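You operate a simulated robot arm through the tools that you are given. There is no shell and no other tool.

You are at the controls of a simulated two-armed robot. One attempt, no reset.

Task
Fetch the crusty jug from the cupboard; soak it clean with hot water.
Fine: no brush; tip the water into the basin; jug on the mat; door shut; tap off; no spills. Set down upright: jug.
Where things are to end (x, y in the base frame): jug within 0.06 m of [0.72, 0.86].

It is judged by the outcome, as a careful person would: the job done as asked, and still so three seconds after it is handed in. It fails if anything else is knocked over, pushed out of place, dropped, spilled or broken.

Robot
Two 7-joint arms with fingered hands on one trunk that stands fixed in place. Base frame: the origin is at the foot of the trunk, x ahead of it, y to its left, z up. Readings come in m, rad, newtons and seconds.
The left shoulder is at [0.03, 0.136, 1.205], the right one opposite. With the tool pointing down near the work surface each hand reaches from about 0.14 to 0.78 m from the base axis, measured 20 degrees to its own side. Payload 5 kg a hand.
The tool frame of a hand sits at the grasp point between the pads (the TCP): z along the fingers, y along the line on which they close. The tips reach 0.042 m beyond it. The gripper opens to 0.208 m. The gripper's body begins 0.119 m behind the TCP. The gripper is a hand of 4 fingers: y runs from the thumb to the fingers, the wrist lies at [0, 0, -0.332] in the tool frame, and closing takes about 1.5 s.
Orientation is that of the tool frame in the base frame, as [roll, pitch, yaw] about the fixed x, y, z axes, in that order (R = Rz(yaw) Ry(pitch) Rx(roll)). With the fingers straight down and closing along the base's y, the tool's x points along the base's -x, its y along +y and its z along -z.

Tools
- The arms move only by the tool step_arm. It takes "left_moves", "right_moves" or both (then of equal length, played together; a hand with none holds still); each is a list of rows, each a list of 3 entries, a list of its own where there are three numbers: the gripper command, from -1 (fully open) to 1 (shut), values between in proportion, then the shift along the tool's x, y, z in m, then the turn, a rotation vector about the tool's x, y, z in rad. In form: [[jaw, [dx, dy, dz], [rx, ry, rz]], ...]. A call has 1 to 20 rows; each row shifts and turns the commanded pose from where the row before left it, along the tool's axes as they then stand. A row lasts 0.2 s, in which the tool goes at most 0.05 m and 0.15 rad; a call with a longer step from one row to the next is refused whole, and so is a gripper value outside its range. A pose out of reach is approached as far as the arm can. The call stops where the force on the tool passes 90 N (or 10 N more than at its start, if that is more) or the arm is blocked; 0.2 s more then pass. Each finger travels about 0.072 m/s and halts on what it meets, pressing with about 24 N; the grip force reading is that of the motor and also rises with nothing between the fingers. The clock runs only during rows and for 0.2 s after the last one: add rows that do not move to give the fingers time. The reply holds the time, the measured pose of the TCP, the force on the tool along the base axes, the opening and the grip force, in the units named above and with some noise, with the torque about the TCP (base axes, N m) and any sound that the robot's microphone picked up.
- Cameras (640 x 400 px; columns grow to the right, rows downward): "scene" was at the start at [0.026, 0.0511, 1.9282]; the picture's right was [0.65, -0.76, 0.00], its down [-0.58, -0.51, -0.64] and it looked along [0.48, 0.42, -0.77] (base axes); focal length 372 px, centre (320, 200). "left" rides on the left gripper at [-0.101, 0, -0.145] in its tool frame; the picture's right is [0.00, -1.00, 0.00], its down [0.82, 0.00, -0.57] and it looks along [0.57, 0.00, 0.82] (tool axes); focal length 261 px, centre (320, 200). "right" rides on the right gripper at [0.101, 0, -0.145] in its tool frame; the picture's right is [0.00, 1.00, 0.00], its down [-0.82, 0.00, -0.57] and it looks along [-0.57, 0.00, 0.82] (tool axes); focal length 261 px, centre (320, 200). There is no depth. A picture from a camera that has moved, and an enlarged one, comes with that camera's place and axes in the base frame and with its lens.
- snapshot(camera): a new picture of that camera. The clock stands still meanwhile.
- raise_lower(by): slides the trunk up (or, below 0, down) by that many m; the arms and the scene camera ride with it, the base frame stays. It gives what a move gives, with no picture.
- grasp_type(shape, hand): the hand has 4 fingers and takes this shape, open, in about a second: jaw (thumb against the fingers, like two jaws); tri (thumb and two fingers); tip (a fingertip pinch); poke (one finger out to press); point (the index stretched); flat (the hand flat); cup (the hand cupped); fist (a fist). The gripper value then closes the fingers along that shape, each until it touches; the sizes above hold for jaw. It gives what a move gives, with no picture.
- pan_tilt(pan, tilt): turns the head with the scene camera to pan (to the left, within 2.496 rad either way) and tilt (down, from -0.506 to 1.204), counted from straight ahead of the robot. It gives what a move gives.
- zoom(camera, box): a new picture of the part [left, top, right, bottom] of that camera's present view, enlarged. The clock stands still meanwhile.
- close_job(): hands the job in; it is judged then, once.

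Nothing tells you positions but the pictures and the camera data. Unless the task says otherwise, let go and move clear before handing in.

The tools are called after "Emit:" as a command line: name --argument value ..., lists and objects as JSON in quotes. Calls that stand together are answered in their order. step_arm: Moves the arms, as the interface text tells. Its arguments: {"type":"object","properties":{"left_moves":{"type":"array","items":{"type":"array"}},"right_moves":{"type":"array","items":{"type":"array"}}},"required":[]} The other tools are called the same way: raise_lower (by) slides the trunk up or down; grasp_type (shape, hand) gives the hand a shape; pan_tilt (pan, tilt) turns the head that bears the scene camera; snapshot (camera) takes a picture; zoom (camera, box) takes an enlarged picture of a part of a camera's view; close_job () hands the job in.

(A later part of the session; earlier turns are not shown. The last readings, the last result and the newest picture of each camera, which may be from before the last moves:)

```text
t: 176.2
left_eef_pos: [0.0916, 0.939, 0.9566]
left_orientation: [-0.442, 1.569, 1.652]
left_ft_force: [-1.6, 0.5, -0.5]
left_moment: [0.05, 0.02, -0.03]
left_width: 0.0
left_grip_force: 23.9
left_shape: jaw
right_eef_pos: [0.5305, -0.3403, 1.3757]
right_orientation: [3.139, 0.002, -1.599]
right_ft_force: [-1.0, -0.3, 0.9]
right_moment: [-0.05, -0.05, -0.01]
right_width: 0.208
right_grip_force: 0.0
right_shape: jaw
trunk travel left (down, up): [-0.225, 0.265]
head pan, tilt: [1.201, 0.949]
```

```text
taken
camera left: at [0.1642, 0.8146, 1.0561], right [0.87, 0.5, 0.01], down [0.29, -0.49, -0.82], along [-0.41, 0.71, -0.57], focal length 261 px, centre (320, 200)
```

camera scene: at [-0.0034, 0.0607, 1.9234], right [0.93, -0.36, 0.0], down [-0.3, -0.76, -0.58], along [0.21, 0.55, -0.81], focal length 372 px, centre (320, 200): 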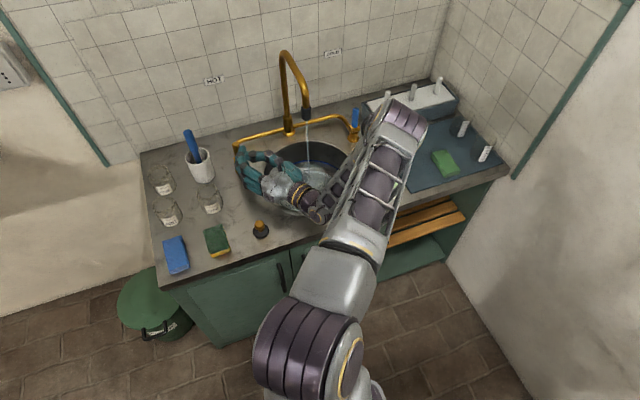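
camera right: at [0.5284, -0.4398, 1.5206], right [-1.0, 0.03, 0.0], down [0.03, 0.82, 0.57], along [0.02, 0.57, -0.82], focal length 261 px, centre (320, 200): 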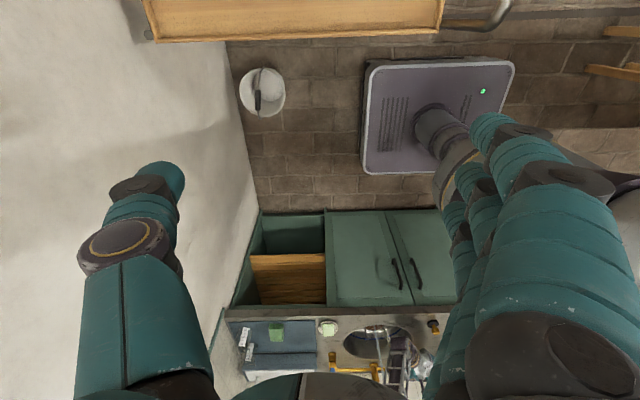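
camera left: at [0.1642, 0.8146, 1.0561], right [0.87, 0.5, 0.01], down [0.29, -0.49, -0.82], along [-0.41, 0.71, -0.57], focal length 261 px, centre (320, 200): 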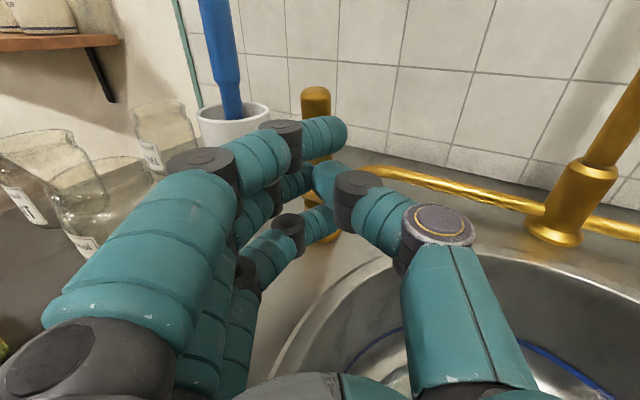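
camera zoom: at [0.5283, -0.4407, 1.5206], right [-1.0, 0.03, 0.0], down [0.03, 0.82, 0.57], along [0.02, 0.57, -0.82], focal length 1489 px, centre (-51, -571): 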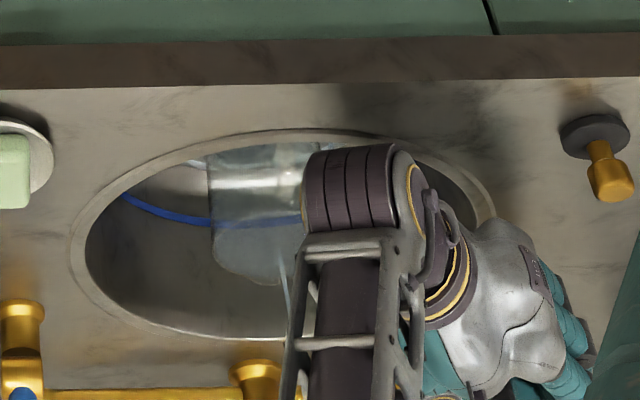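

A thin stream remains: the lever is still a few degrees forward. I'll push again higher on the stick.

Emit:
step_arm --left_moves '[[1, [-0.018, 0, -0.005], [0, 0, 0]], [1, [-0.018, 0, 0], [0, 0, 0]], [1, [0, -0.005, 0.0087], [0, 0, 0]], [1, [0, -0.005, 0.0087], [0, 0, 0]], [1, [0, -0.005, 0.0087], [0, 0, 0]], [1, [0, 0, 0], [0, 0, 0]]]'

Emit:
zoom --camera "scene" --box '[240, 80, 380, 230]'

Emit:
snapshot --camera "left"

```text
t: 177.6
left_eef_pos: [0.0935, 0.9648, 0.9893]
left_orientation: [0.047, 1.569, 2.143]
left_ft_force: [0.4, -1.0, 0.0]
left_moment: [0.0, 0.01, -0.03]
left_width: 0.0
left_grip_force: 24.4
left_shape: jaw
right_eef_pos: [0.5323, -0.3406, 1.3743]
right_orientation: [3.14, 0.001, -1.596]
right_ft_force: [-0.2, 0.4, -0.1]
right_moment: [0.01, 0.04, -0.01]
right_width: 0.208
right_grip_force: 0.1
right_shape: jaw
trunk travel left (down, up): [-0.225, 0.265]
head pan, tilt: [1.201, 0.949]
```

```text
2.67 times, centred on (310, 155) of scene
camera zoom: at [-0.0057, 0.0683, 1.9231], right [0.93, -0.36, 0.0], down [-0.29, -0.76, -0.58], along [0.21, 0.54, -0.81], focal length 992 px, centre (347, 320)
```

zoom: 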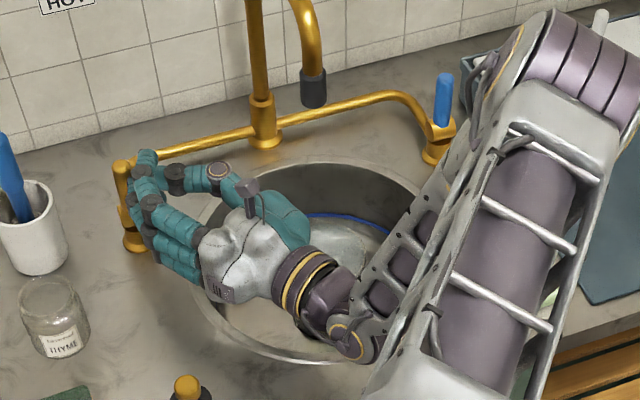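

```text
taken
camera left: at [0.1661, 0.8403, 1.0919], right [0.87, 0.5, 0.0], down [0.29, -0.49, -0.82], along [-0.41, 0.71, -0.57], focal length 261 px, centre (320, 200)
```

left: 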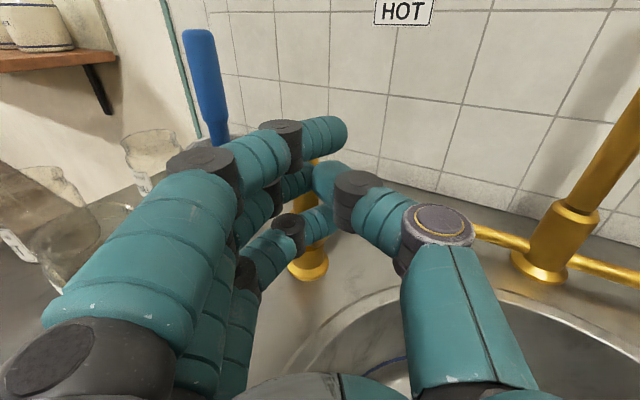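

The stream has stopped. I'll back away from the lever and look at the jug.

Emit:
step_arm --left_moves '[[1, [0, 0, -0.03], [0, 0, 0]], [0.5, [0, 0, -0.04], [0, 0, 0]], [0, [-0.02, 0, -0.04], [0, 0, 0]], [-0.6, [-0.02, 0, -0.04], [0, 0, 0]], [-0.6, [-0.03, -0.03, 0], [0, 0, 0]], [-0.6, [-0.03, -0.03, 0], [0, 0, 0]], [-0.6, [0, -0.04, 0], [0, 0, 0]], [-0.6, [0, -0.04, 0], [0, 0, 0]], [-0.6, [0, 0, 0], [0, 0, 0]]]'

Emit:
snapshot --camera "left"

Emit:
snapshot --camera "scene"

```text
t: 179.6
left_eef_pos: [0.2898, 0.9055, 1.0914]
left_orientation: [2.499, 1.57, -1.688]
left_ft_force: [-1.0, 0.5, 0.3]
left_moment: [-0.04, -0.01, -0.03]
left_width: 0.1664
left_grip_force: 0.1
left_shape: jaw
right_eef_pos: [0.5309, -0.3407, 1.3744]
right_orientation: [3.14, 0.001, -1.599]
right_ft_force: [0.4, 0.0, 0.2]
right_moment: [0.03, -0.04, -0.02]
right_width: 0.2081
right_grip_force: 0.0
right_shape: jaw
trunk travel left (down, up): [-0.225, 0.265]
head pan, tilt: [1.201, 0.949]
```

```text
taken
camera left: at [0.3632, 0.7804, 1.1913], right [0.86, 0.5, 0.0], down [0.29, -0.49, -0.82], along [-0.41, 0.71, -0.57], focal length 261 px, centre (320, 200)
```

left: 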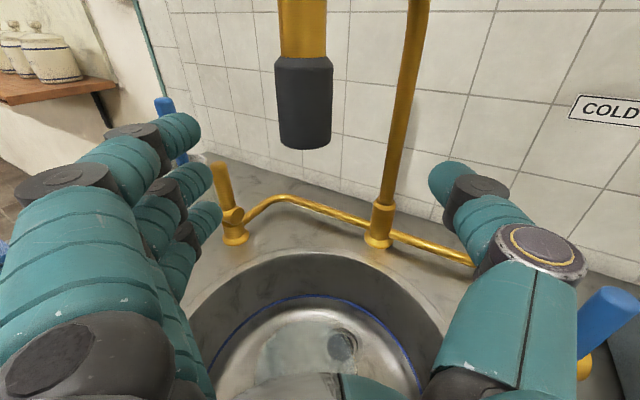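

```text
taken
camera scene: at [-0.0063, 0.0682, 1.9231], right [0.93, -0.36, 0.0], down [-0.29, -0.76, -0.58], along [0.21, 0.54, -0.81], focal length 372 px, centre (320, 200)
```

scene: 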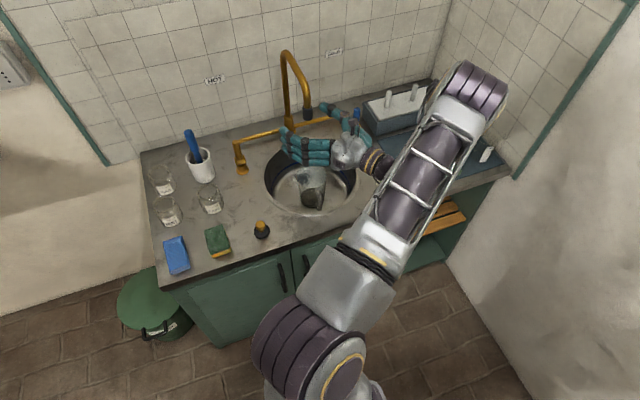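

Emit:
step_arm --left_moves '[[-0.6, [0, 0, -0.04], [0, 0, 0]], [-0.6, [0, 0, -0.04], [0, 0, 0]], [-0.6, [0, 0, -0.04], [0, 0, 0]], [-0.6, [0, 0, 0], [0, 0, 0]]]'

Emit:
snapshot --camera "left"

Emit:
zoom --camera "left" --box '[220, 60, 440, 390]'

Emit:
zoom --camera "scene" --box '[220, 40, 380, 230]'

```text
t: 180.6
left_eef_pos: [0.3489, 0.8021, 1.0899]
left_orientation: [-1.608, 1.571, 0.487]
left_ft_force: [-0.8, 1.4, 0.2]
left_moment: [-0.01, -0.03, -0.01]
left_width: 0.1659
left_grip_force: 0.0
left_shape: jaw
right_eef_pos: [0.5317, -0.3389, 1.3745]
right_orientation: [3.138, -0.001, -1.597]
right_ft_force: [0.3, 0.0, 1.1]
right_moment: [-0.08, -0.07, 0.01]
right_width: 0.2081
right_grip_force: 0.0
right_shape: jaw
trunk travel left (down, up): [-0.225, 0.265]
head pan, tilt: [1.201, 0.949]
```

```text
taken
camera left: at [0.4227, 0.6773, 1.1906], right [0.86, 0.5, 0.0], down [0.29, -0.49, -0.82], along [-0.41, 0.71, -0.57], focal length 261 px, centre (320, 200)
```

left: 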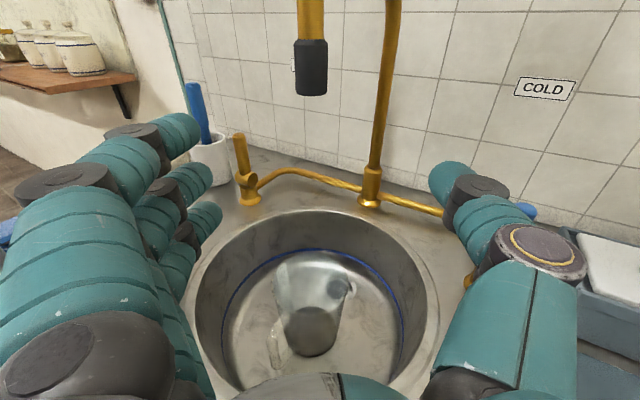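

```text
1.21 times, centred on (330, 225) of left
camera zoom: at [0.4227, 0.6773, 1.1906], right [0.86, 0.5, 0.0], down [0.29, -0.49, -0.82], along [-0.41, 0.71, -0.57], focal length 316 px, centre (308, 170)
```

zoom: 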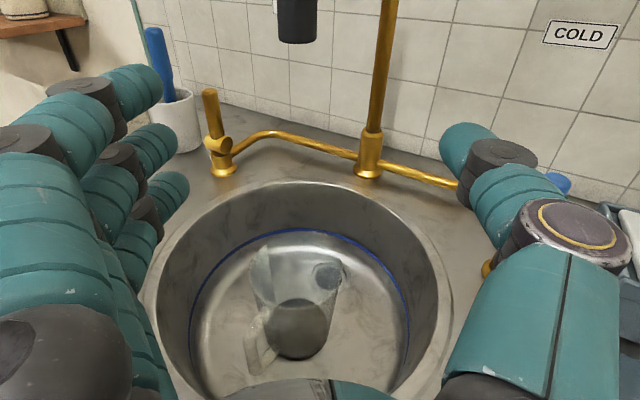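

```text
2.11 times, centred on (300, 135) of scene
camera zoom: at [-0.0064, 0.07, 1.923], right [0.93, -0.36, 0.0], down [-0.29, -0.76, -0.58], along [0.21, 0.54, -0.81], focal length 783 px, centre (362, 337)
```

zoom: 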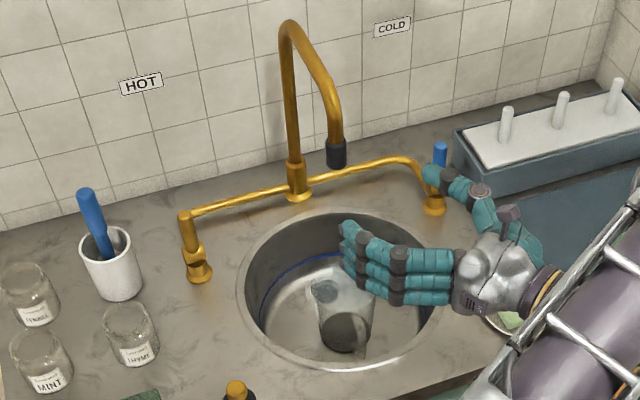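

The tap is off, the jug is brim-full in the basin and the crust's colour is already changing. While it soaks I'll swing the spout back aside, where it was, to make room for lifting the jug.

Emit:
step_arm --left_moves '[[0.3, [-0.03, 0.003, 0], [0, 0, 0]], [0.3, [-0.03, 0.003, 0], [0, 0, 0]], [0.3, [0, 0, 0], [0, 0, 0]], [0.3, [0, 0, 0.035], [0, 0, 0]], [0.3, [0, 0, 0.035], [0, 0, 0]], [0.3, [0, 0, 0.03], [0, 0, 0]], [0.3, [0, 0, 0.015], [0, 0, 0]], [0.3, [0, 0, 0], [0, 0, 0]]]'

Emit:
snapshot --camera "left"

```text
t: 182.4
left_eef_pos: [0.2881, 0.8988, 1.1525]
left_orientation: [0.073, 1.57, 2.168]
left_ft_force: [-0.2, -0.6, -0.2]
left_moment: [-0.02, 0.0, 0.02]
left_width: 0.0733
left_grip_force: 0.0
left_shape: jaw
right_eef_pos: [0.5319, -0.34, 1.3741]
right_orientation: [3.138, 0.0, -1.596]
right_ft_force: [0.8, -0.5, -0.2]
right_moment: [0.02, 0.0, 0.01]
right_width: 0.2078
right_grip_force: 0.1
right_shape: jaw
trunk travel left (down, up): [-0.225, 0.265]
head pan, tilt: [1.201, 0.949]
```

```text
taken
camera left: at [0.3608, 0.7736, 1.2524], right [0.87, 0.5, 0.0], down [0.29, -0.49, -0.82], along [-0.41, 0.71, -0.57], focal length 261 px, centre (320, 200)
```

left: 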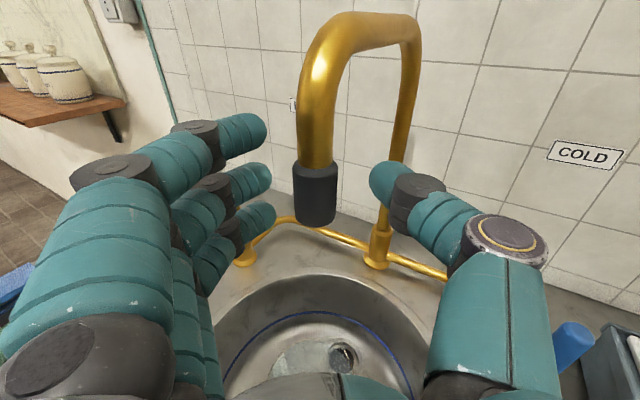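

Emit:
step_arm --left_moves '[[0.6, [0, 0, 0.008], [0, 0, 0]], [1, [0, 0, 0], [0, 0, 0]], [1, [0, 0, 0], [0, 0, 0]], [1, [0, 0, 0], [0, 0, 0]], [1, [0, 0.0161, 0.0103], [0, 0, 0]], [1, [0, 0.0171, 0.0129], [0, 0, 0]], [1, [0, 0.0158, 0.0143], [0, 0, 0]], [1, [0, 0.0145, 0.0157], [0, 0, 0]], [1, [0, 0.013, 0.0169], [0, 0, 0]], [1, [0, 0.0115, 0.0181], [0, 0, 0]], [1, [0, 0.0098, 0.0189], [0, 0, 0]], [1, [0, 0.0081, 0.0197], [0, 0, 0]], [1, [0, 0, 0], [0, 0, 0]]]'

Emit:
snapshot --camera "left"

Emit:
snapshot --camera "scene"

```text
t: 185.2
left_eef_pos: [0.1309, 0.9625, 1.1491]
left_orientation: [1.876, 1.569, -2.31]
left_ft_force: [16.3, 11.6, 1.3]
left_moment: [-0.02, -0.06, -0.17]
left_width: 0.0
left_grip_force: 24.2
left_shape: jaw
right_eef_pos: [0.5329, -0.3399, 1.3735]
right_orientation: [3.137, -0.001, -1.598]
right_ft_force: [0.6, -0.1, -0.3]
right_moment: [-0.05, 0.03, 0.06]
right_width: 0.2077
right_grip_force: 0.1
right_shape: jaw
trunk travel left (down, up): [-0.225, 0.265]
head pan, tilt: [1.201, 0.949]
```

```text
taken
camera left: at [0.2029, 0.838, 1.2505], right [0.87, 0.5, 0.0], down [0.29, -0.49, -0.82], along [-0.41, 0.71, -0.57], focal length 261 px, centre (320, 200)
```

left: 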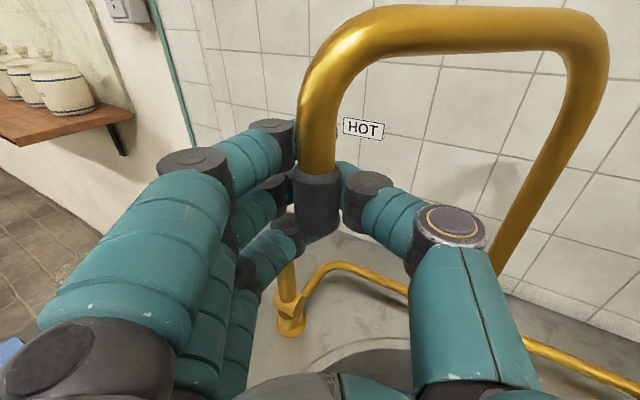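

```text
taken
camera scene: at [-0.0034, 0.0701, 1.923], right [0.93, -0.36, 0.0], down [-0.29, -0.76, -0.58], along [0.21, 0.54, -0.81], focal length 372 px, centre (320, 200)
```

scene: 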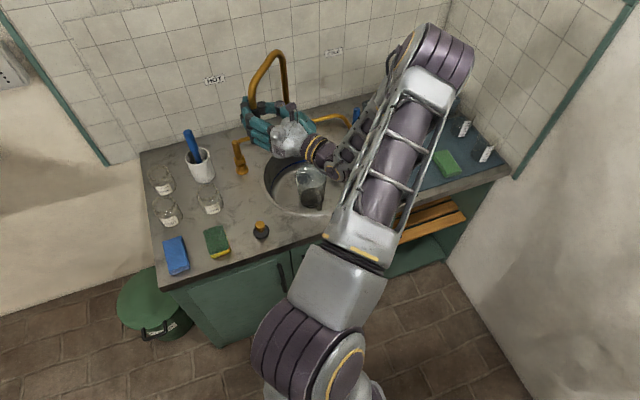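

The spout is back at its original side. I'll release it, withdraw, and look at the crust.

Emit:
step_arm --left_moves '[[0.3, [0, 0, 0], [0, 0, 0]], [0.1, [0, 0, 0], [0, 0, 0]], [0.1, [0, 0, 0], [0, 0, 0]], [0.1, [0, 0, 0], [0, 0, 0]], [0.1, [0, 0, -0.03], [0, 0, 0]], [0.1, [0, 0, -0.04], [0, 0, 0]], [0.1, [0, 0, -0.04], [0, 0, 0]], [-0.3, [0, -0.02, -0.04], [0, 0, 0]], [-0.6, [0, -0.02, -0.04], [0, 0, 0]], [-0.6, [0, 0, 0], [0, 0, 0]]]'

Emit:
snapshot --camera "left"

Emit:
zoom --camera "scene" --box '[220, 40, 380, 230]'

```text
t: 187.4
left_eef_pos: [0.2564, 0.8187, 1.1498]
left_orientation: [0.874, 1.57, 2.971]
left_ft_force: [0.3, 0.2, 0.4]
left_moment: [0.03, -0.02, 0.0]
left_width: 0.1658
left_grip_force: 0.0
left_shape: jaw
right_eef_pos: [0.531, -0.3393, 1.3746]
right_orientation: [3.138, 0.0, -1.597]
right_ft_force: [0.3, 0.9, -0.2]
right_moment: [-0.05, -0.06, 0.01]
right_width: 0.208
right_grip_force: 0.0
right_shape: jaw
trunk travel left (down, up): [-0.225, 0.265]
head pan, tilt: [1.201, 0.949]
```

```text
taken
camera left: at [0.3294, 0.6932, 1.2511], right [0.86, 0.5, 0.0], down [0.29, -0.49, -0.82], along [-0.41, 0.71, -0.57], focal length 261 px, centre (320, 200)
```

left: 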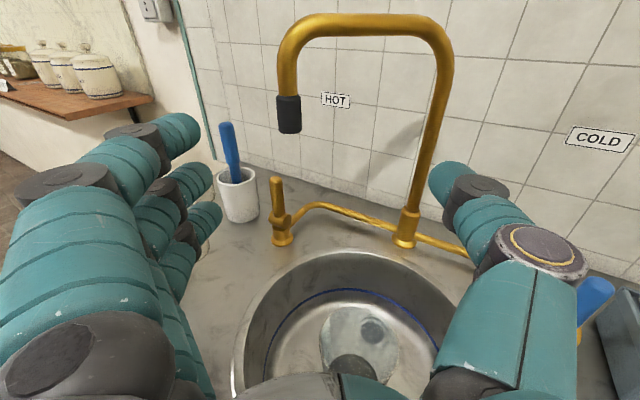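

```text
2.11 times, centred on (300, 135) of scene
camera zoom: at [-0.0068, 0.0697, 1.9231], right [0.93, -0.36, 0.0], down [-0.29, -0.76, -0.58], along [0.21, 0.54, -0.81], focal length 783 px, centre (362, 337)
```

zoom: 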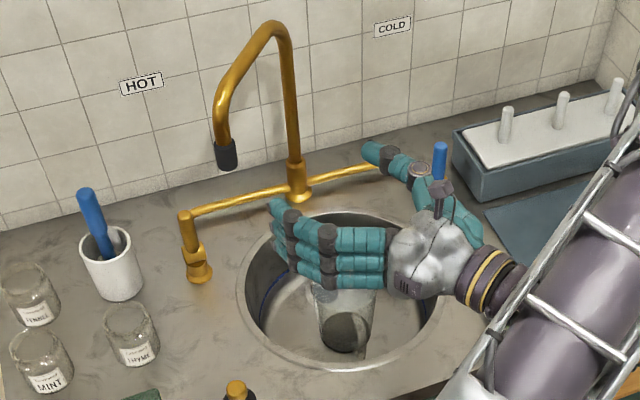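

I'll bring the hand to the slanted pose above the jug so its camera looks straight down into it.

Emit:
step_arm --left_moves '[[-0.6, [0, 0, -0.02], [0.131, 0, 0]], [-0.6, [0, 0, 0], [0.131, 0, 0]], [-0.6, [0, 0, 0], [0.131, 0, 0]], [-0.6, [0, 0, 0], [0.131, 0, 0]], [-0.6, [0.0365, -0.005, -0.017], [0, 0, 0]], [-0.6, [0.0365, -0.005, -0.017], [0, 0, 0]], [-0.6, [0.0365, -0.005, -0.017], [0, 0, 0]], [-0.6, [0.0365, -0.004, -0.017], [0, 0, 0]], [-0.6, [0, 0, 0], [0, 0.147, 0]], [-0.6, [0, 0, 0], [0, 0.147, 0]], [-0.6, [0, 0, 0], [0, 0.147, 0]], [-0.6, [0, 0, 0], [0, 0.147, 0]], [-0.6, [0, 0, 0], [0, 0.147, 0]], [-0.6, [0, 0, 0], [0, 0.147, 0]], [-0.6, [0, 0, 0], [0, 0, 0]]]'

Emit:
snapshot --camera "left"

```text
t: 190.6
left_eef_pos: [0.2873, 0.7327, 1.0052]
left_orientation: [3.14, 0.687, -1.571]
left_ft_force: [0.6, 0.3, 0.4]
left_moment: [-0.02, 0.07, 0.04]
left_width: 0.1662
left_grip_force: 0.0
left_shape: jaw
right_eef_pos: [0.5331, -0.3409, 1.374]
right_orientation: [3.137, 0.001, -1.595]
right_ft_force: [0.5, 0.5, 0.0]
right_moment: [0.02, 0.04, -0.01]
right_width: 0.2079
right_grip_force: 0.1
right_shape: jaw
trunk travel left (down, up): [-0.225, 0.265]
head pan, tilt: [1.201, 0.949]
```

```text
taken
camera left: at [0.288, 0.7189, 1.1805], right [1.0, 0.0, 0.0], down [0.0, -1.0, -0.08], along [0.0, 0.08, -1.0], focal length 261 px, centre (320, 200)
```

left: 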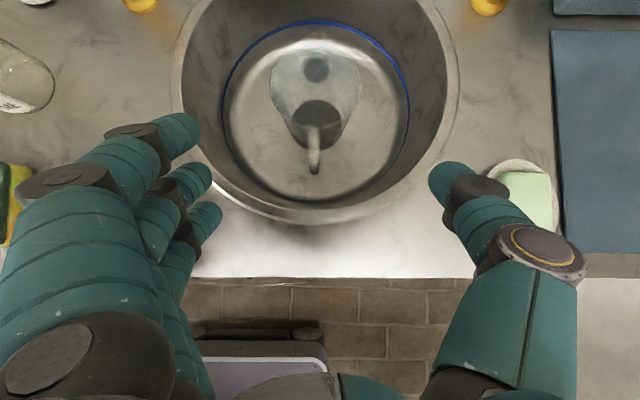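

Emit:
zoom --camera "left" --box '[240, 30, 400, 190]'

```text
2.50 times, centred on (320, 110) of left
camera zoom: at [0.288, 0.7189, 1.1805], right [1.0, 0.0, 0.0], down [0.0, -1.0, -0.08], along [0.0, 0.08, -1.0], focal length 652 px, centre (320, 425)
```

zoom: 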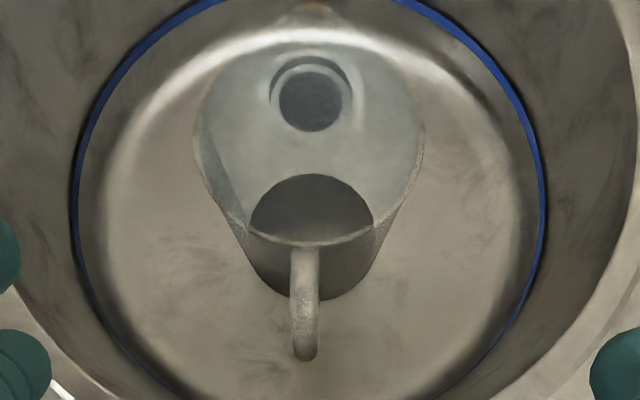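

The jug is full and the crust looks greyed. I'll let it soak and watch for change.

Emit:
step_arm --left_moves '[[-0.6, [0, 0, 0], [0, 0, 0]], [-0.6, [0, 0, 0], [0, 0, 0]], [-0.6, [0, 0, 0], [0, 0, 0]], [-0.6, [0, 0, 0], [0, 0, 0]], [-0.6, [0, 0, 0], [0, 0, 0]], [-0.6, [0, 0, 0], [0, 0, 0]], [-0.6, [0, 0, 0], [0, 0, 0]], [-0.6, [0, 0, 0], [0, 0, 0]], [-0.6, [0, 0, 0], [0, 0, 0]], [-0.6, [0, 0, 0], [0, 0, 0]], [-0.6, [0, 0, 0], [0, 0, 0]], [-0.6, [0, 0, 0], [0, 0, 0]], [-0.6, [0, 0, 0], [0, 0, 0]], [-0.6, [0, 0, 0], [0, 0, 0]], [-0.6, [0, 0, 0], [0, 0, 0]], [-0.6, [0, 0, 0], [0, 0, 0]], [-0.6, [0, 0, 0], [0, 0, 0]], [-0.6, [0, 0, 0], [0, 0, 0]], [-0.6, [0, 0, 0], [0, 0, 0]], [-0.6, [0, 0, 0], [0, 0, 0]]]'

Emit:
zoom --camera "left" --box '[240, 30, 400, 190]'

```text
t: 194.8
left_eef_pos: [0.2874, 0.7317, 1.0045]
left_orientation: [-3.141, 0.691, -1.568]
left_ft_force: [-0.3, 0.6, 0.1]
left_moment: [-0.03, 0.01, 0.02]
left_width: 0.1661
left_grip_force: 0.0
left_shape: jaw
right_eef_pos: [0.5321, -0.3394, 1.3734]
right_orientation: [3.139, -0.001, -1.597]
right_ft_force: [-0.4, -0.4, 0.7]
right_moment: [0.03, 0.02, 0.0]
right_width: 0.2081
right_grip_force: 0.1
right_shape: jaw
trunk travel left (down, up): [-0.225, 0.265]
head pan, tilt: [1.201, 0.949]
```

```text
2.50 times, centred on (320, 110) of left
camera zoom: at [0.287, 0.7188, 1.1808], right [1.0, 0.0, 0.0], down [0.01, -1.0, -0.08], along [0.0, 0.08, -1.0], focal length 652 px, centre (320, 425)
```

zoom: 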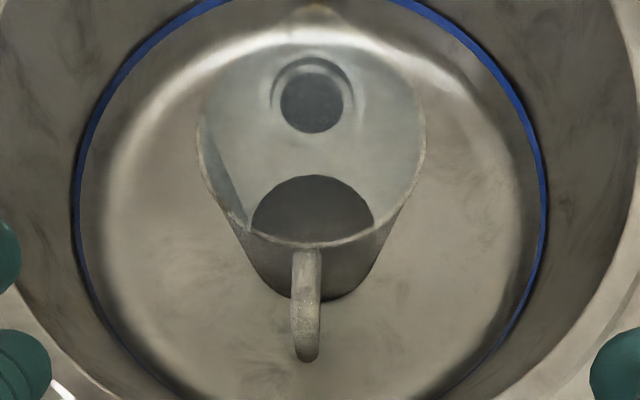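

Emit:
step_arm --left_moves '[[-0.6, [0, 0, 0], [0, 0, 0]], [-0.6, [0, 0, 0], [0, 0, 0]], [-0.6, [0, 0, 0], [0, 0, 0]], [-0.6, [0, 0, 0], [0, 0, 0]], [-0.6, [0, 0, 0], [0, 0, 0]], [-0.6, [0, 0, 0], [0, 0, 0]], [-0.6, [0, 0, 0], [0, 0, 0]], [-0.6, [0, 0, 0], [0, 0, 0]], [-0.6, [0, 0, 0], [0, 0, 0]], [-0.6, [0, 0, 0], [0, 0, 0]], [-0.6, [0, 0, 0], [0, 0, 0]], [-0.6, [0, 0, 0], [0, 0, 0]], [-0.6, [0, 0, 0], [0, 0, 0]], [-0.6, [0, 0, 0], [0, 0, 0]], [-0.6, [0, 0, 0], [0, 0, 0]], [-0.6, [0, 0, 0], [0, 0, 0]], [-0.6, [0, 0, 0], [0, 0, 0]], [-0.6, [0, 0, 0], [0, 0, 0]], [-0.6, [0, 0, 0], [0, 0, 0]], [-0.6, [0, 0, 0], [0, 0, 0]]]'

Emit:
step_arm --left_moves '[[-0.6, [0, 0, 0], [0, 0, 0]], [-0.6, [0, 0, 0], [0, 0, 0]], [-0.6, [0, 0, 0], [0, 0, 0]], [-0.6, [0, 0, 0], [0, 0, 0]], [-0.6, [0, 0, 0], [0, 0, 0]], [-0.6, [0, 0, 0], [0, 0, 0]], [-0.6, [0, 0, 0], [0, 0, 0]], [-0.6, [0, 0, 0], [0, 0, 0]], [-0.6, [0, 0, 0], [0, 0, 0]], [-0.6, [0, 0, 0], [0, 0, 0]], [-0.6, [0, 0, 0], [0, 0, 0]], [-0.6, [0, 0, 0], [0, 0, 0]], [-0.6, [0, 0, 0], [0, 0, 0]], [-0.6, [0, 0, 0], [0, 0, 0]], [-0.6, [0, 0, 0], [0, 0, 0]], [-0.6, [0, 0, 0], [0, 0, 0]], [-0.6, [0, 0, 0], [0, 0, 0]], [-0.6, [0, 0, 0], [0, 0, 0]], [-0.6, [0, 0, 0], [0, 0, 0]], [-0.6, [0, 0, 0], [0, 0, 0]]]'

Emit:
snapshot --camera "left"

Emit:
zoom --camera "left" --box '[240, 30, 400, 190]'

```text
t: 199.0
left_eef_pos: [0.2852, 0.7317, 1.0065]
left_orientation: [3.141, 0.69, -1.569]
left_ft_force: [0.6, -0.5, -0.9]
left_moment: [-0.02, 0.0, -0.01]
left_width: 0.1662
left_grip_force: 0.1
left_shape: jaw
right_eef_pos: [0.5322, -0.3402, 1.3753]
right_orientation: [3.137, -0.001, -1.597]
right_ft_force: [0.3, -0.7, 0.1]
right_moment: [-0.01, -0.02, 0.02]
right_width: 0.208
right_grip_force: 0.0
right_shape: jaw
trunk travel left (down, up): [-0.225, 0.265]
head pan, tilt: [1.201, 0.949]
```

```text
t: 203.2
left_eef_pos: [0.2864, 0.7329, 1.0053]
left_orientation: [-3.141, 0.69, -1.568]
left_ft_force: [0.1, 1.2, 0.1]
left_moment: [0.02, 0.02, -0.02]
left_width: 0.166
left_grip_force: 0.1
left_shape: jaw
right_eef_pos: [0.5322, -0.3395, 1.3751]
right_orientation: [3.138, -0.001, -1.597]
right_ft_force: [-0.1, 0.2, 0.9]
right_moment: [0.0, -0.02, 0.0]
right_width: 0.2079
right_grip_force: 0.0
right_shape: jaw
trunk travel left (down, up): [-0.225, 0.265]
head pan, tilt: [1.201, 0.949]
```

```text
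taken
camera left: at [0.287, 0.7188, 1.1808], right [1.0, 0.0, 0.0], down [0.01, -1.0, -0.08], along [0.0, 0.08, -1.0], focal length 261 px, centre (320, 200)
```

left: 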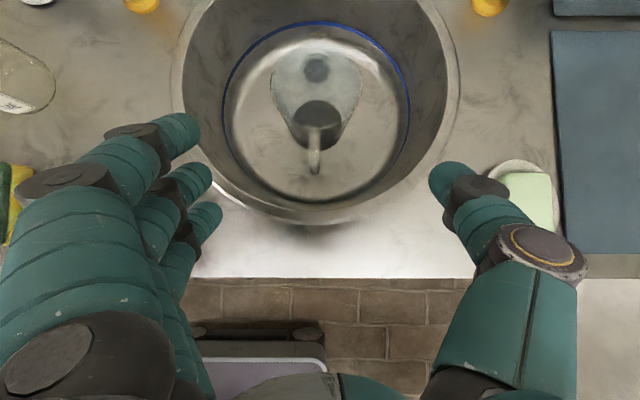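

```text
2.50 times, centred on (320, 110) of left
camera zoom: at [0.287, 0.7188, 1.1808], right [1.0, 0.0, 0.0], down [0.01, -1.0, -0.08], along [0.0, 0.08, -1.0], focal length 652 px, centre (320, 425)
```

zoom: 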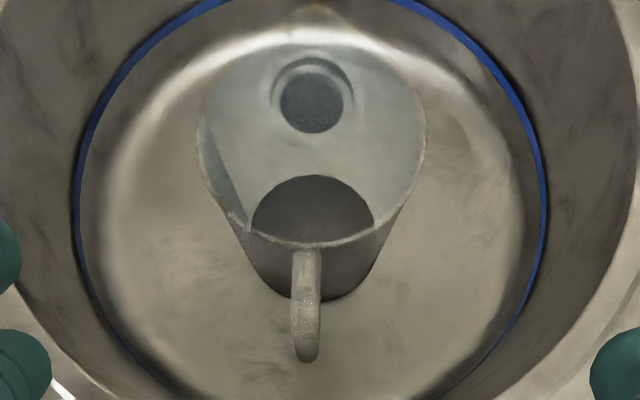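

Emit:
step_arm --left_moves '[[-0.6, [0, 0, 0], [0, 0, 0]], [-0.6, [0, 0, 0], [0, 0, 0]], [-0.6, [0, 0, 0], [0, 0, 0]], [-0.6, [0, 0, 0], [0, 0, 0]], [-0.6, [0, 0, 0], [0, 0, 0]], [-0.6, [0, 0, 0], [0, 0, 0]], [-0.6, [0, 0, 0], [0, 0, 0]], [-0.6, [0, 0, 0], [0, 0, 0]], [-0.6, [0, 0, 0], [0, 0, 0]], [-0.6, [0, 0, 0], [0, 0, 0]], [-0.6, [0, 0, 0], [0, 0, 0]], [-0.6, [0, 0, 0], [0, 0, 0]], [-0.6, [0, 0, 0], [0, 0, 0]], [-0.6, [0, 0, 0], [0, 0, 0]], [-0.6, [0, 0, 0], [0, 0, 0]], [-0.6, [0, 0, 0], [0, 0, 0]], [-0.6, [0, 0, 0], [0, 0, 0]], [-0.6, [0, 0, 0], [0, 0, 0]], [-0.6, [0, 0, 0], [0, 0, 0]], [-0.6, [0, 0, 0], [0, 0, 0]]]'

Emit:
step_arm --left_moves '[[-0.6, [0, 0, 0], [0, 0, 0]], [-0.6, [0, 0, 0], [0, 0, 0]], [-0.6, [0, 0, 0], [0, 0, 0]], [-0.6, [0, 0, 0], [0, 0, 0]], [-0.6, [0, 0, 0], [0, 0, 0]], [-0.6, [0, 0, 0], [0, 0, 0]], [-0.6, [0, 0, 0], [0, 0, 0]], [-0.6, [0, 0, 0], [0, 0, 0]], [-0.6, [0, 0, 0], [0, 0, 0]], [-0.6, [0, 0, 0], [0, 0, 0]], [-0.6, [0, 0, 0], [0, 0, 0]], [-0.6, [0, 0, 0], [0, 0, 0]], [-0.6, [0, 0, 0], [0, 0, 0]], [-0.6, [0, 0, 0], [0, 0, 0]], [-0.6, [0, 0, 0], [0, 0, 0]], [-0.6, [0, 0, 0], [0, 0, 0]], [-0.6, [0, 0, 0], [0, 0, 0]], [-0.6, [0, 0, 0], [0, 0, 0]], [-0.6, [0, 0, 0], [0, 0, 0]], [-0.6, [0, 0, 0], [0, 0, 0]]]'

Emit:
zoom --camera "left" --box '[240, 30, 400, 190]'

```text
t: 207.4
left_eef_pos: [0.2867, 0.7317, 1.0066]
left_orientation: [-3.141, 0.69, -1.568]
left_ft_force: [0.2, -0.1, -0.2]
left_moment: [-0.02, 0.01, 0.02]
left_width: 0.1661
left_grip_force: 0.1
left_shape: jaw
right_eef_pos: [0.5315, -0.3399, 1.3748]
right_orientation: [3.139, 0.001, -1.597]
right_ft_force: [0.2, -0.3, 0.0]
right_moment: [0.02, -0.01, -0.03]
right_width: 0.2076
right_grip_force: 0.1
right_shape: jaw
trunk travel left (down, up): [-0.225, 0.265]
head pan, tilt: [1.201, 0.949]
```

```text
t: 211.6
left_eef_pos: [0.285, 0.7325, 1.0044]
left_orientation: [3.141, 0.688, -1.569]
left_ft_force: [-0.3, -0.5, 0.2]
left_moment: [0.01, 0.0, 0.0]
left_width: 0.166
left_grip_force: 0.1
left_shape: jaw
right_eef_pos: [0.5319, -0.3405, 1.3737]
right_orientation: [3.139, 0.0, -1.597]
right_ft_force: [-0.6, -0.1, 0.1]
right_moment: [0.03, -0.02, 0.0]
right_width: 0.208
right_grip_force: 0.1
right_shape: jaw
trunk travel left (down, up): [-0.225, 0.265]
head pan, tilt: [1.201, 0.949]
```

```text
2.50 times, centred on (320, 110) of left
camera zoom: at [0.287, 0.7188, 1.1809], right [1.0, 0.0, 0.0], down [0.01, -1.0, -0.08], along [0.0, 0.08, -1.0], focal length 652 px, centre (320, 425)
```

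zoom: 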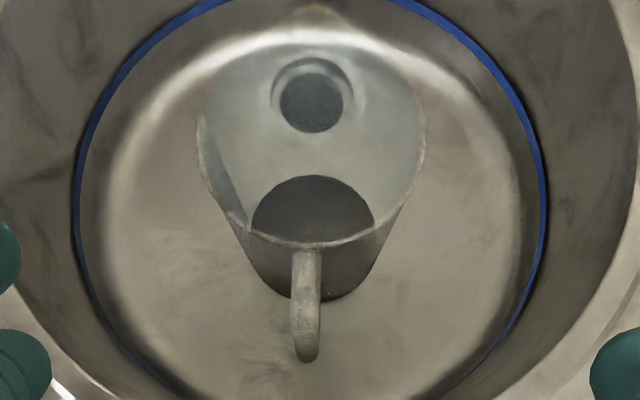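

Nothing further is changing after about 40 s of hot soak. Now I'll advance to grip the jug again in the basin.

Emit:
step_arm --left_moves '[[-0.6, [0, 0.003, 0.04], [0, 0, 0]], [-0.6, [0, 0, 0.04], [0, 0, 0]], [-0.6, [0, 0, 0.04], [0, 0, 0]], [-0.6, [0, 0, 0.04], [0, 0, 0]], [-0.6, [0, 0, 0.035], [0, 0, 0]], [-0.6, [0, 0, 0.03], [0, 0, 0]], [-0.6, [0, 0, 0.0265], [0, 0, 0]], [-0.6, [0, 0, 0], [0, 0, 0]]]'

Emit:
snapshot --camera "left"

```text
t: 213.4
left_eef_pos: [0.2845, 0.8917, 0.8107]
left_orientation: [-3.141, 0.69, -1.57]
left_ft_force: [-0.1, 0.0, 0.0]
left_moment: [-0.04, -0.01, -0.02]
left_width: 0.1661
left_grip_force: 0.1
left_shape: jaw
right_eef_pos: [0.531, -0.3407, 1.3748]
right_orientation: [3.137, 0.001, -1.597]
right_ft_force: [0.1, 0.2, 0.2]
right_moment: [0.07, 0.0, -0.02]
right_width: 0.2082
right_grip_force: 0.1
right_shape: jaw
trunk travel left (down, up): [-0.225, 0.265]
head pan, tilt: [1.201, 0.949]
```

```text
taken
camera left: at [0.2846, 0.8784, 0.987], right [1.0, 0.0, 0.0], down [0.0, -1.0, -0.08], along [0.0, 0.08, -1.0], focal length 261 px, centre (320, 200)
```

left: 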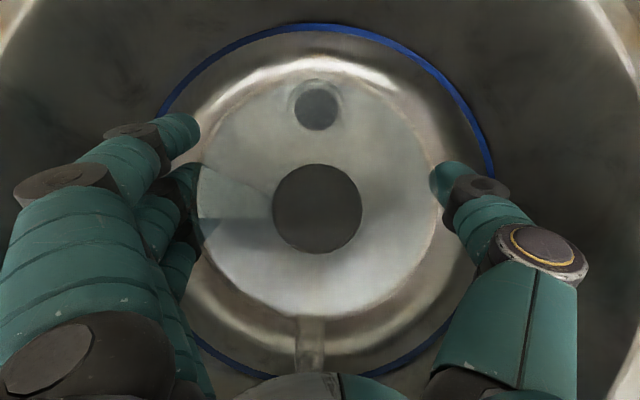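

Emit:
step_arm --left_moves '[[-0.3, [0, 0, 0], [0, 0, 0]], [-0.2, [0, 0, 0], [0, 0, 0]], [-0.1, [0, 0, 0], [0, 0, 0]], [0.0, [0, 0, 0], [0, 0, 0]], [0.3, [0, 0, 0], [0, 0, 0]], [0.6, [0, 0, 0], [0, 0, 0]], [1, [0, 0, 0], [0, 0, 0]], [1, [0, 0, 0], [0, 0, 0]]]'

Emit:
snapshot --camera "left"

```text
t: 215.2
left_eef_pos: [0.2847, 0.8926, 0.8106]
left_orientation: [3.141, 0.69, -1.571]
left_ft_force: [-2.0, 2.3, 0.1]
left_moment: [-0.03, 0.12, 0.02]
left_width: 0.0865
left_grip_force: 24.2
left_shape: jaw
right_eef_pos: [0.532, -0.3393, 1.3739]
right_orientation: [3.14, 0.0, -1.597]
right_ft_force: [-0.4, 0.0, 0.5]
right_moment: [-0.01, 0.02, 0.0]
right_width: 0.2078
right_grip_force: 0.1
right_shape: jaw
trunk travel left (down, up): [-0.225, 0.265]
head pan, tilt: [1.201, 0.949]
```

```text
taken
camera left: at [0.2843, 0.8791, 0.9866], right [1.0, 0.01, 0.0], down [0.01, -1.0, -0.08], along [0.0, 0.08, -1.0], focal length 261 px, centre (320, 200)
```

left: 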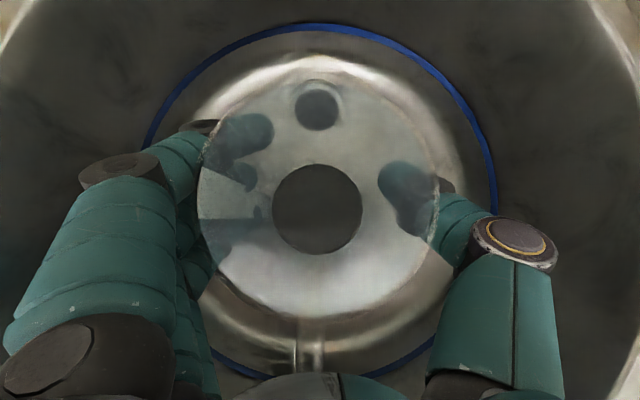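

Gripped. Lifting slowly, watching the load.

Emit:
step_arm --left_moves '[[1, [-0.0051, 0, -0.0062], [0, 0, 0]], [1, [-0.0064, 0, -0.0077], [0, 0, 0]], [1, [-0.0064, 0, -0.0077], [0, 0, 0]], [1, [0, 0, 0], [0, 0, 0]]]'

Emit:
snapshot --camera "left"

```text
t: 216.2
left_eef_pos: [0.2845, 0.8931, 0.8384]
left_orientation: [3.14, 0.688, -1.571]
left_ft_force: [-0.3, -0.2, -15.0]
left_moment: [0.13, -0.06, -0.02]
left_width: 0.0828
left_grip_force: 24.4
left_shape: jaw
right_eef_pos: [0.533, -0.3387, 1.3752]
right_orientation: [3.139, -0.001, -1.597]
right_ft_force: [0.0, 0.1, -1.4]
right_moment: [-0.02, 0.03, -0.02]
right_width: 0.2076
right_grip_force: 0.1
right_shape: jaw
trunk travel left (down, up): [-0.225, 0.265]
head pan, tilt: [1.201, 0.949]
```

```text
taken
camera left: at [0.2846, 0.8796, 1.0134], right [1.0, 0.0, 0.0], down [0.0, -1.0, -0.08], along [0.0, 0.08, -1.0], focal length 261 px, centre (320, 200)
```

left: 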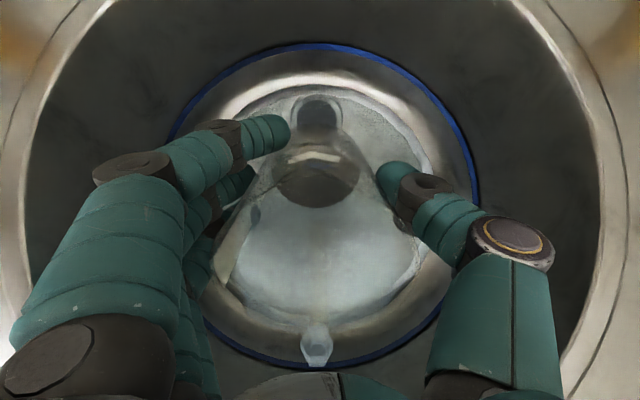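

The full jug has swung in the grip, mouth leaning toward me, but it's held and still within the basin (about 1.5 kg). I'll raise it and shift back a little so everything pours inside the basin.

Emit:
step_arm --left_moves '[[1, [-0.0208, 0, -0.0056], [0, 0, 0]], [1, [-0.0208, 0, -0.0056], [0, 0, 0]], [1, [-0.0208, 0, -0.0056], [0, 0, 0]], [1, [0, 0, 0], [0, 0, 0]]]'

Emit:
snapshot --camera "left"

Emit:
snapshot --camera "scene"

```text
t: 217.2
left_eef_pos: [0.2843, 0.9309, 0.8903]
left_orientation: [3.14, 0.688, -1.572]
left_ft_force: [0.3, -0.3, -14.3]
left_moment: [0.13, -0.02, 0.05]
left_width: 0.0826
left_grip_force: 24.0
left_shape: jaw
right_eef_pos: [0.5329, -0.3388, 1.3746]
right_orientation: [3.138, 0.002, -1.596]
right_ft_force: [0.8, 0.3, -0.4]
right_moment: [0.01, 0.03, 0.02]
right_width: 0.208
right_grip_force: 0.0
right_shape: jaw
trunk travel left (down, up): [-0.225, 0.265]
head pan, tilt: [1.201, 0.949]
```

```text
taken
camera left: at [0.2844, 0.9178, 1.0656], right [1.0, 0.0, 0.0], down [0.01, -1.0, -0.08], along [0.0, 0.08, -1.0], focal length 261 px, centre (320, 200)
```

left: 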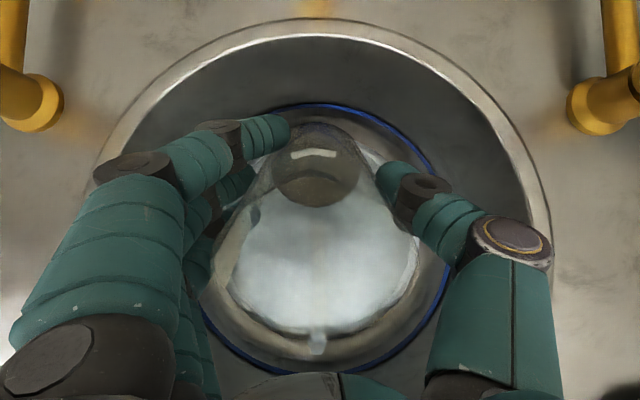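

```text
taken
camera scene: at [-0.0048, 0.0705, 1.9229], right [0.93, -0.36, 0.0], down [-0.29, -0.76, -0.58], along [0.21, 0.54, -0.81], focal length 372 px, centre (320, 200)
```

scene: 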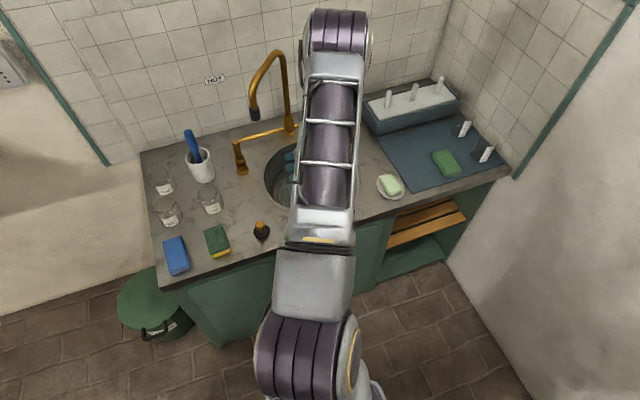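

Held securely. Now I'll tilt the hand up to level in steps, which tips the mouth further toward me, over the basin.

Emit:
step_arm --left_moves '[[1, [-0.0102, 0, -0.0122], [0, -0.1, 0]], [1, [-0.0111, 0, -0.0115], [0, -0.1, 0]], [1, [-0.0121, 0, -0.0105], [0, -0.1, 0]], [1, [-0.0131, 0, -0.0093], [0, -0.1, 0]], [1, [0, 0, 0], [0, 0, 0]]]'

Emit:
snapshot --camera "left"

Emit:
zoom --camera "right" --box '[310, 280, 450, 400]'

```text
t: 218.4
left_eef_pos: [0.2841, 0.928, 0.9551]
left_orientation: [3.141, 1.088, -1.572]
left_ft_force: [-0.7, 0.8, -11.3]
left_moment: [-0.09, -0.03, -0.04]
left_width: 0.0822
left_grip_force: 24.1
left_shape: jaw
right_eef_pos: [0.5306, -0.3395, 1.3742]
right_orientation: [3.139, -0.001, -1.598]
right_ft_force: [1.0, 0.1, -0.3]
right_moment: [-0.03, -0.02, 0.02]
right_width: 0.2079
right_grip_force: 0.2
right_shape: jaw
trunk travel left (down, up): [-0.225, 0.265]
head pan, tilt: [1.201, 0.949]
```

```text
taken
camera left: at [0.2842, 0.8485, 1.1113], right [1.0, 0.0, 0.0], down [0.0, -0.89, -0.46], along [0.0, 0.46, -0.89], focal length 261 px, centre (320, 200)
```

left: 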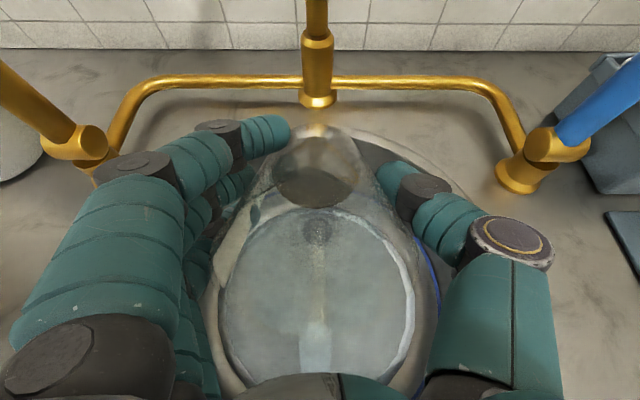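

```text
3.33 times, centred on (380, 340) of right
camera zoom: at [0.5291, -0.4391, 1.5205], right [-1.0, 0.03, 0.0], down [0.03, 0.82, 0.57], along [0.01, 0.57, -0.82], focal length 869 px, centre (120, -267)
```

zoom: 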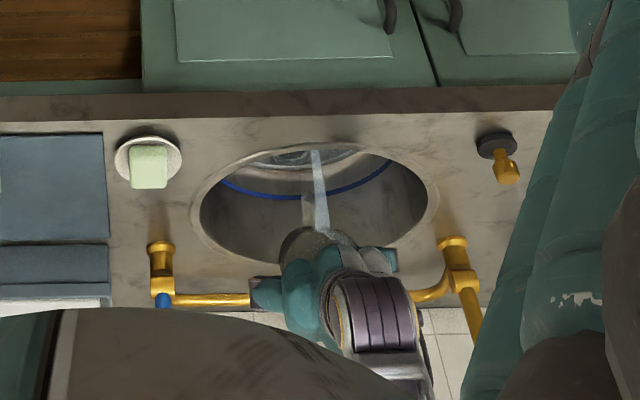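

Water is pouring into the basin, landing near its front part. I'll shift the jug a bit further back and hold while it runs out.

Emit:
step_arm --left_moves '[[1, [-0.0082, 0, 0.0155], [0, 0, 0]], [1, [-0.0082, 0, 0.0155], [0, 0, 0]], [1, [0, 0, 0], [0, 0, 0]]]'

Emit:
zoom --camera "right" --box '[310, 280, 450, 400]'

Emit:
snapshot --camera "left"

```text
t: 219.2
left_eef_pos: [0.284, 0.9628, 0.9557]
left_orientation: [3.14, 1.089, -1.571]
left_ft_force: [-0.7, 0.2, -10.2]
left_moment: [-0.09, -0.03, -0.03]
left_width: 0.0828
left_grip_force: 24.0
left_shape: jaw
right_eef_pos: [0.5316, -0.3404, 1.3744]
right_orientation: [3.139, 0.001, -1.598]
right_ft_force: [0.3, 0.6, 0.0]
right_moment: [0.0, 0.0, -0.01]
right_width: 0.2078
right_grip_force: 0.1
right_shape: jaw
trunk travel left (down, up): [-0.225, 0.265]
head pan, tilt: [1.201, 0.949]
```

```text
3.33 times, centred on (380, 340) of right
camera zoom: at [0.5293, -0.4398, 1.5202], right [-1.0, 0.03, 0.0], down [0.03, 0.82, 0.57], along [0.01, 0.57, -0.82], focal length 869 px, centre (120, -267)
```

zoom: 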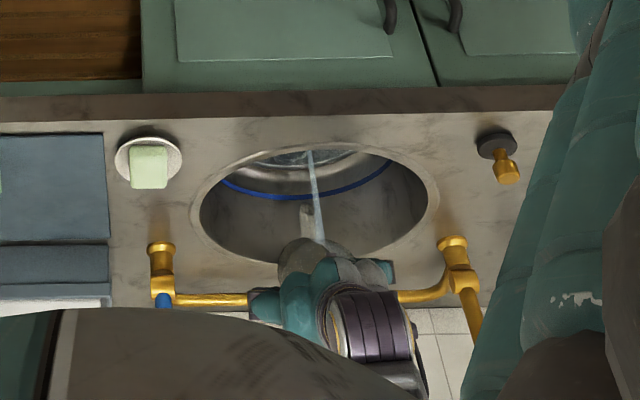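

```text
taken
camera left: at [0.2845, 0.8832, 1.1117], right [1.0, 0.0, 0.0], down [0.0, -0.89, -0.46], along [0.0, 0.46, -0.89], focal length 261 px, centre (320, 200)
```

left: 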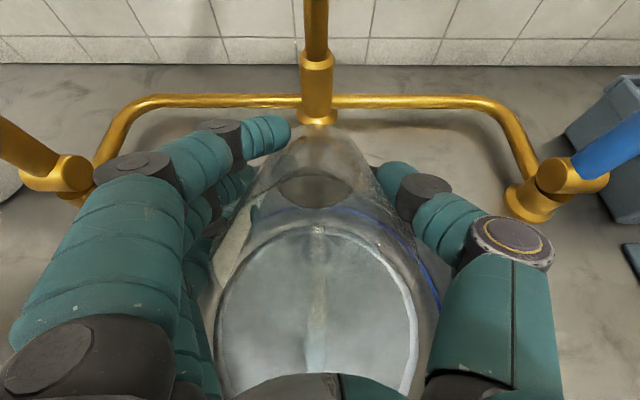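

Emit:
step_arm --left_moves '[[1, [-0.0089, 0, -0.0046], [0, -0.1, 0]], [1, [-0.0093, 0, -0.0037], [0, -0.1, 0]], [1, [-0.0097, 0, -0.0028], [0, -0.1, 0]], [1, [0, 0, 0], [0, 0, 0]]]'

Emit:
zoom --camera "right" --box '[310, 280, 450, 400]'

Emit:
snapshot --camera "left"

```text
t: 220.2
left_eef_pos: [0.2839, 0.9635, 0.9861]
left_orientation: [-3.141, 1.39, -1.571]
left_ft_force: [0.0, 0.2, -7.2]
left_moment: [-0.15, 0.01, -0.02]
left_width: 0.0826
left_grip_force: 24.1
left_shape: jaw
right_eef_pos: [0.5319, -0.3404, 1.3737]
right_orientation: [3.14, -0.001, -1.597]
right_ft_force: [0.9, 0.4, 0.1]
right_moment: [0.02, -0.03, -0.01]
right_width: 0.2077
right_grip_force: 0.1
right_shape: jaw
trunk travel left (down, up): [-0.225, 0.265]
head pan, tilt: [1.201, 0.949]
```

```text
3.33 times, centred on (380, 340) of right
camera zoom: at [0.5288, -0.4399, 1.5204], right [-1.0, 0.03, 0.0], down [0.03, 0.82, 0.57], along [0.01, 0.57, -0.82], focal length 869 px, centre (120, -267)
```

zoom: 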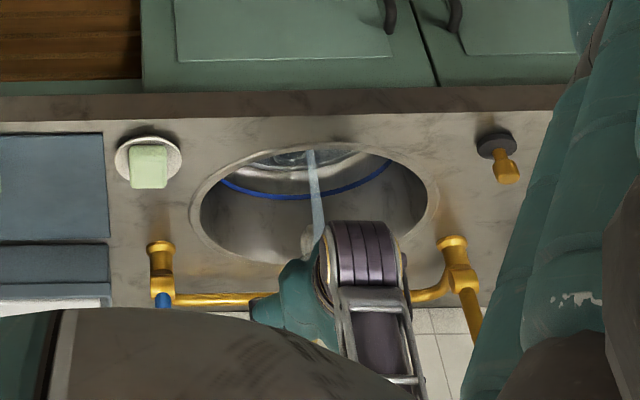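

```text
taken
camera left: at [0.2845, 0.8402, 1.111], right [1.0, 0.0, 0.0], down [0.0, -0.71, -0.7], along [0.0, 0.7, -0.71], focal length 261 px, centre (320, 200)
```

left: 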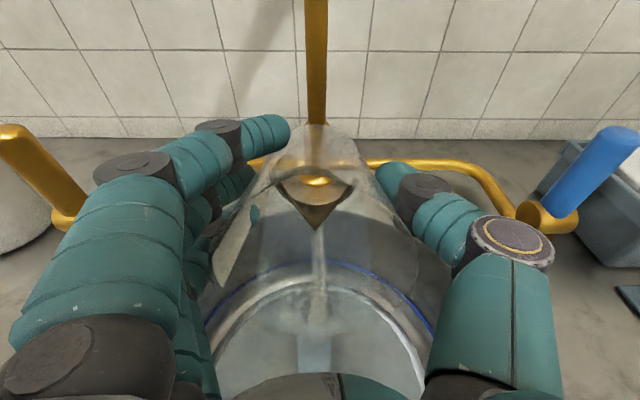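

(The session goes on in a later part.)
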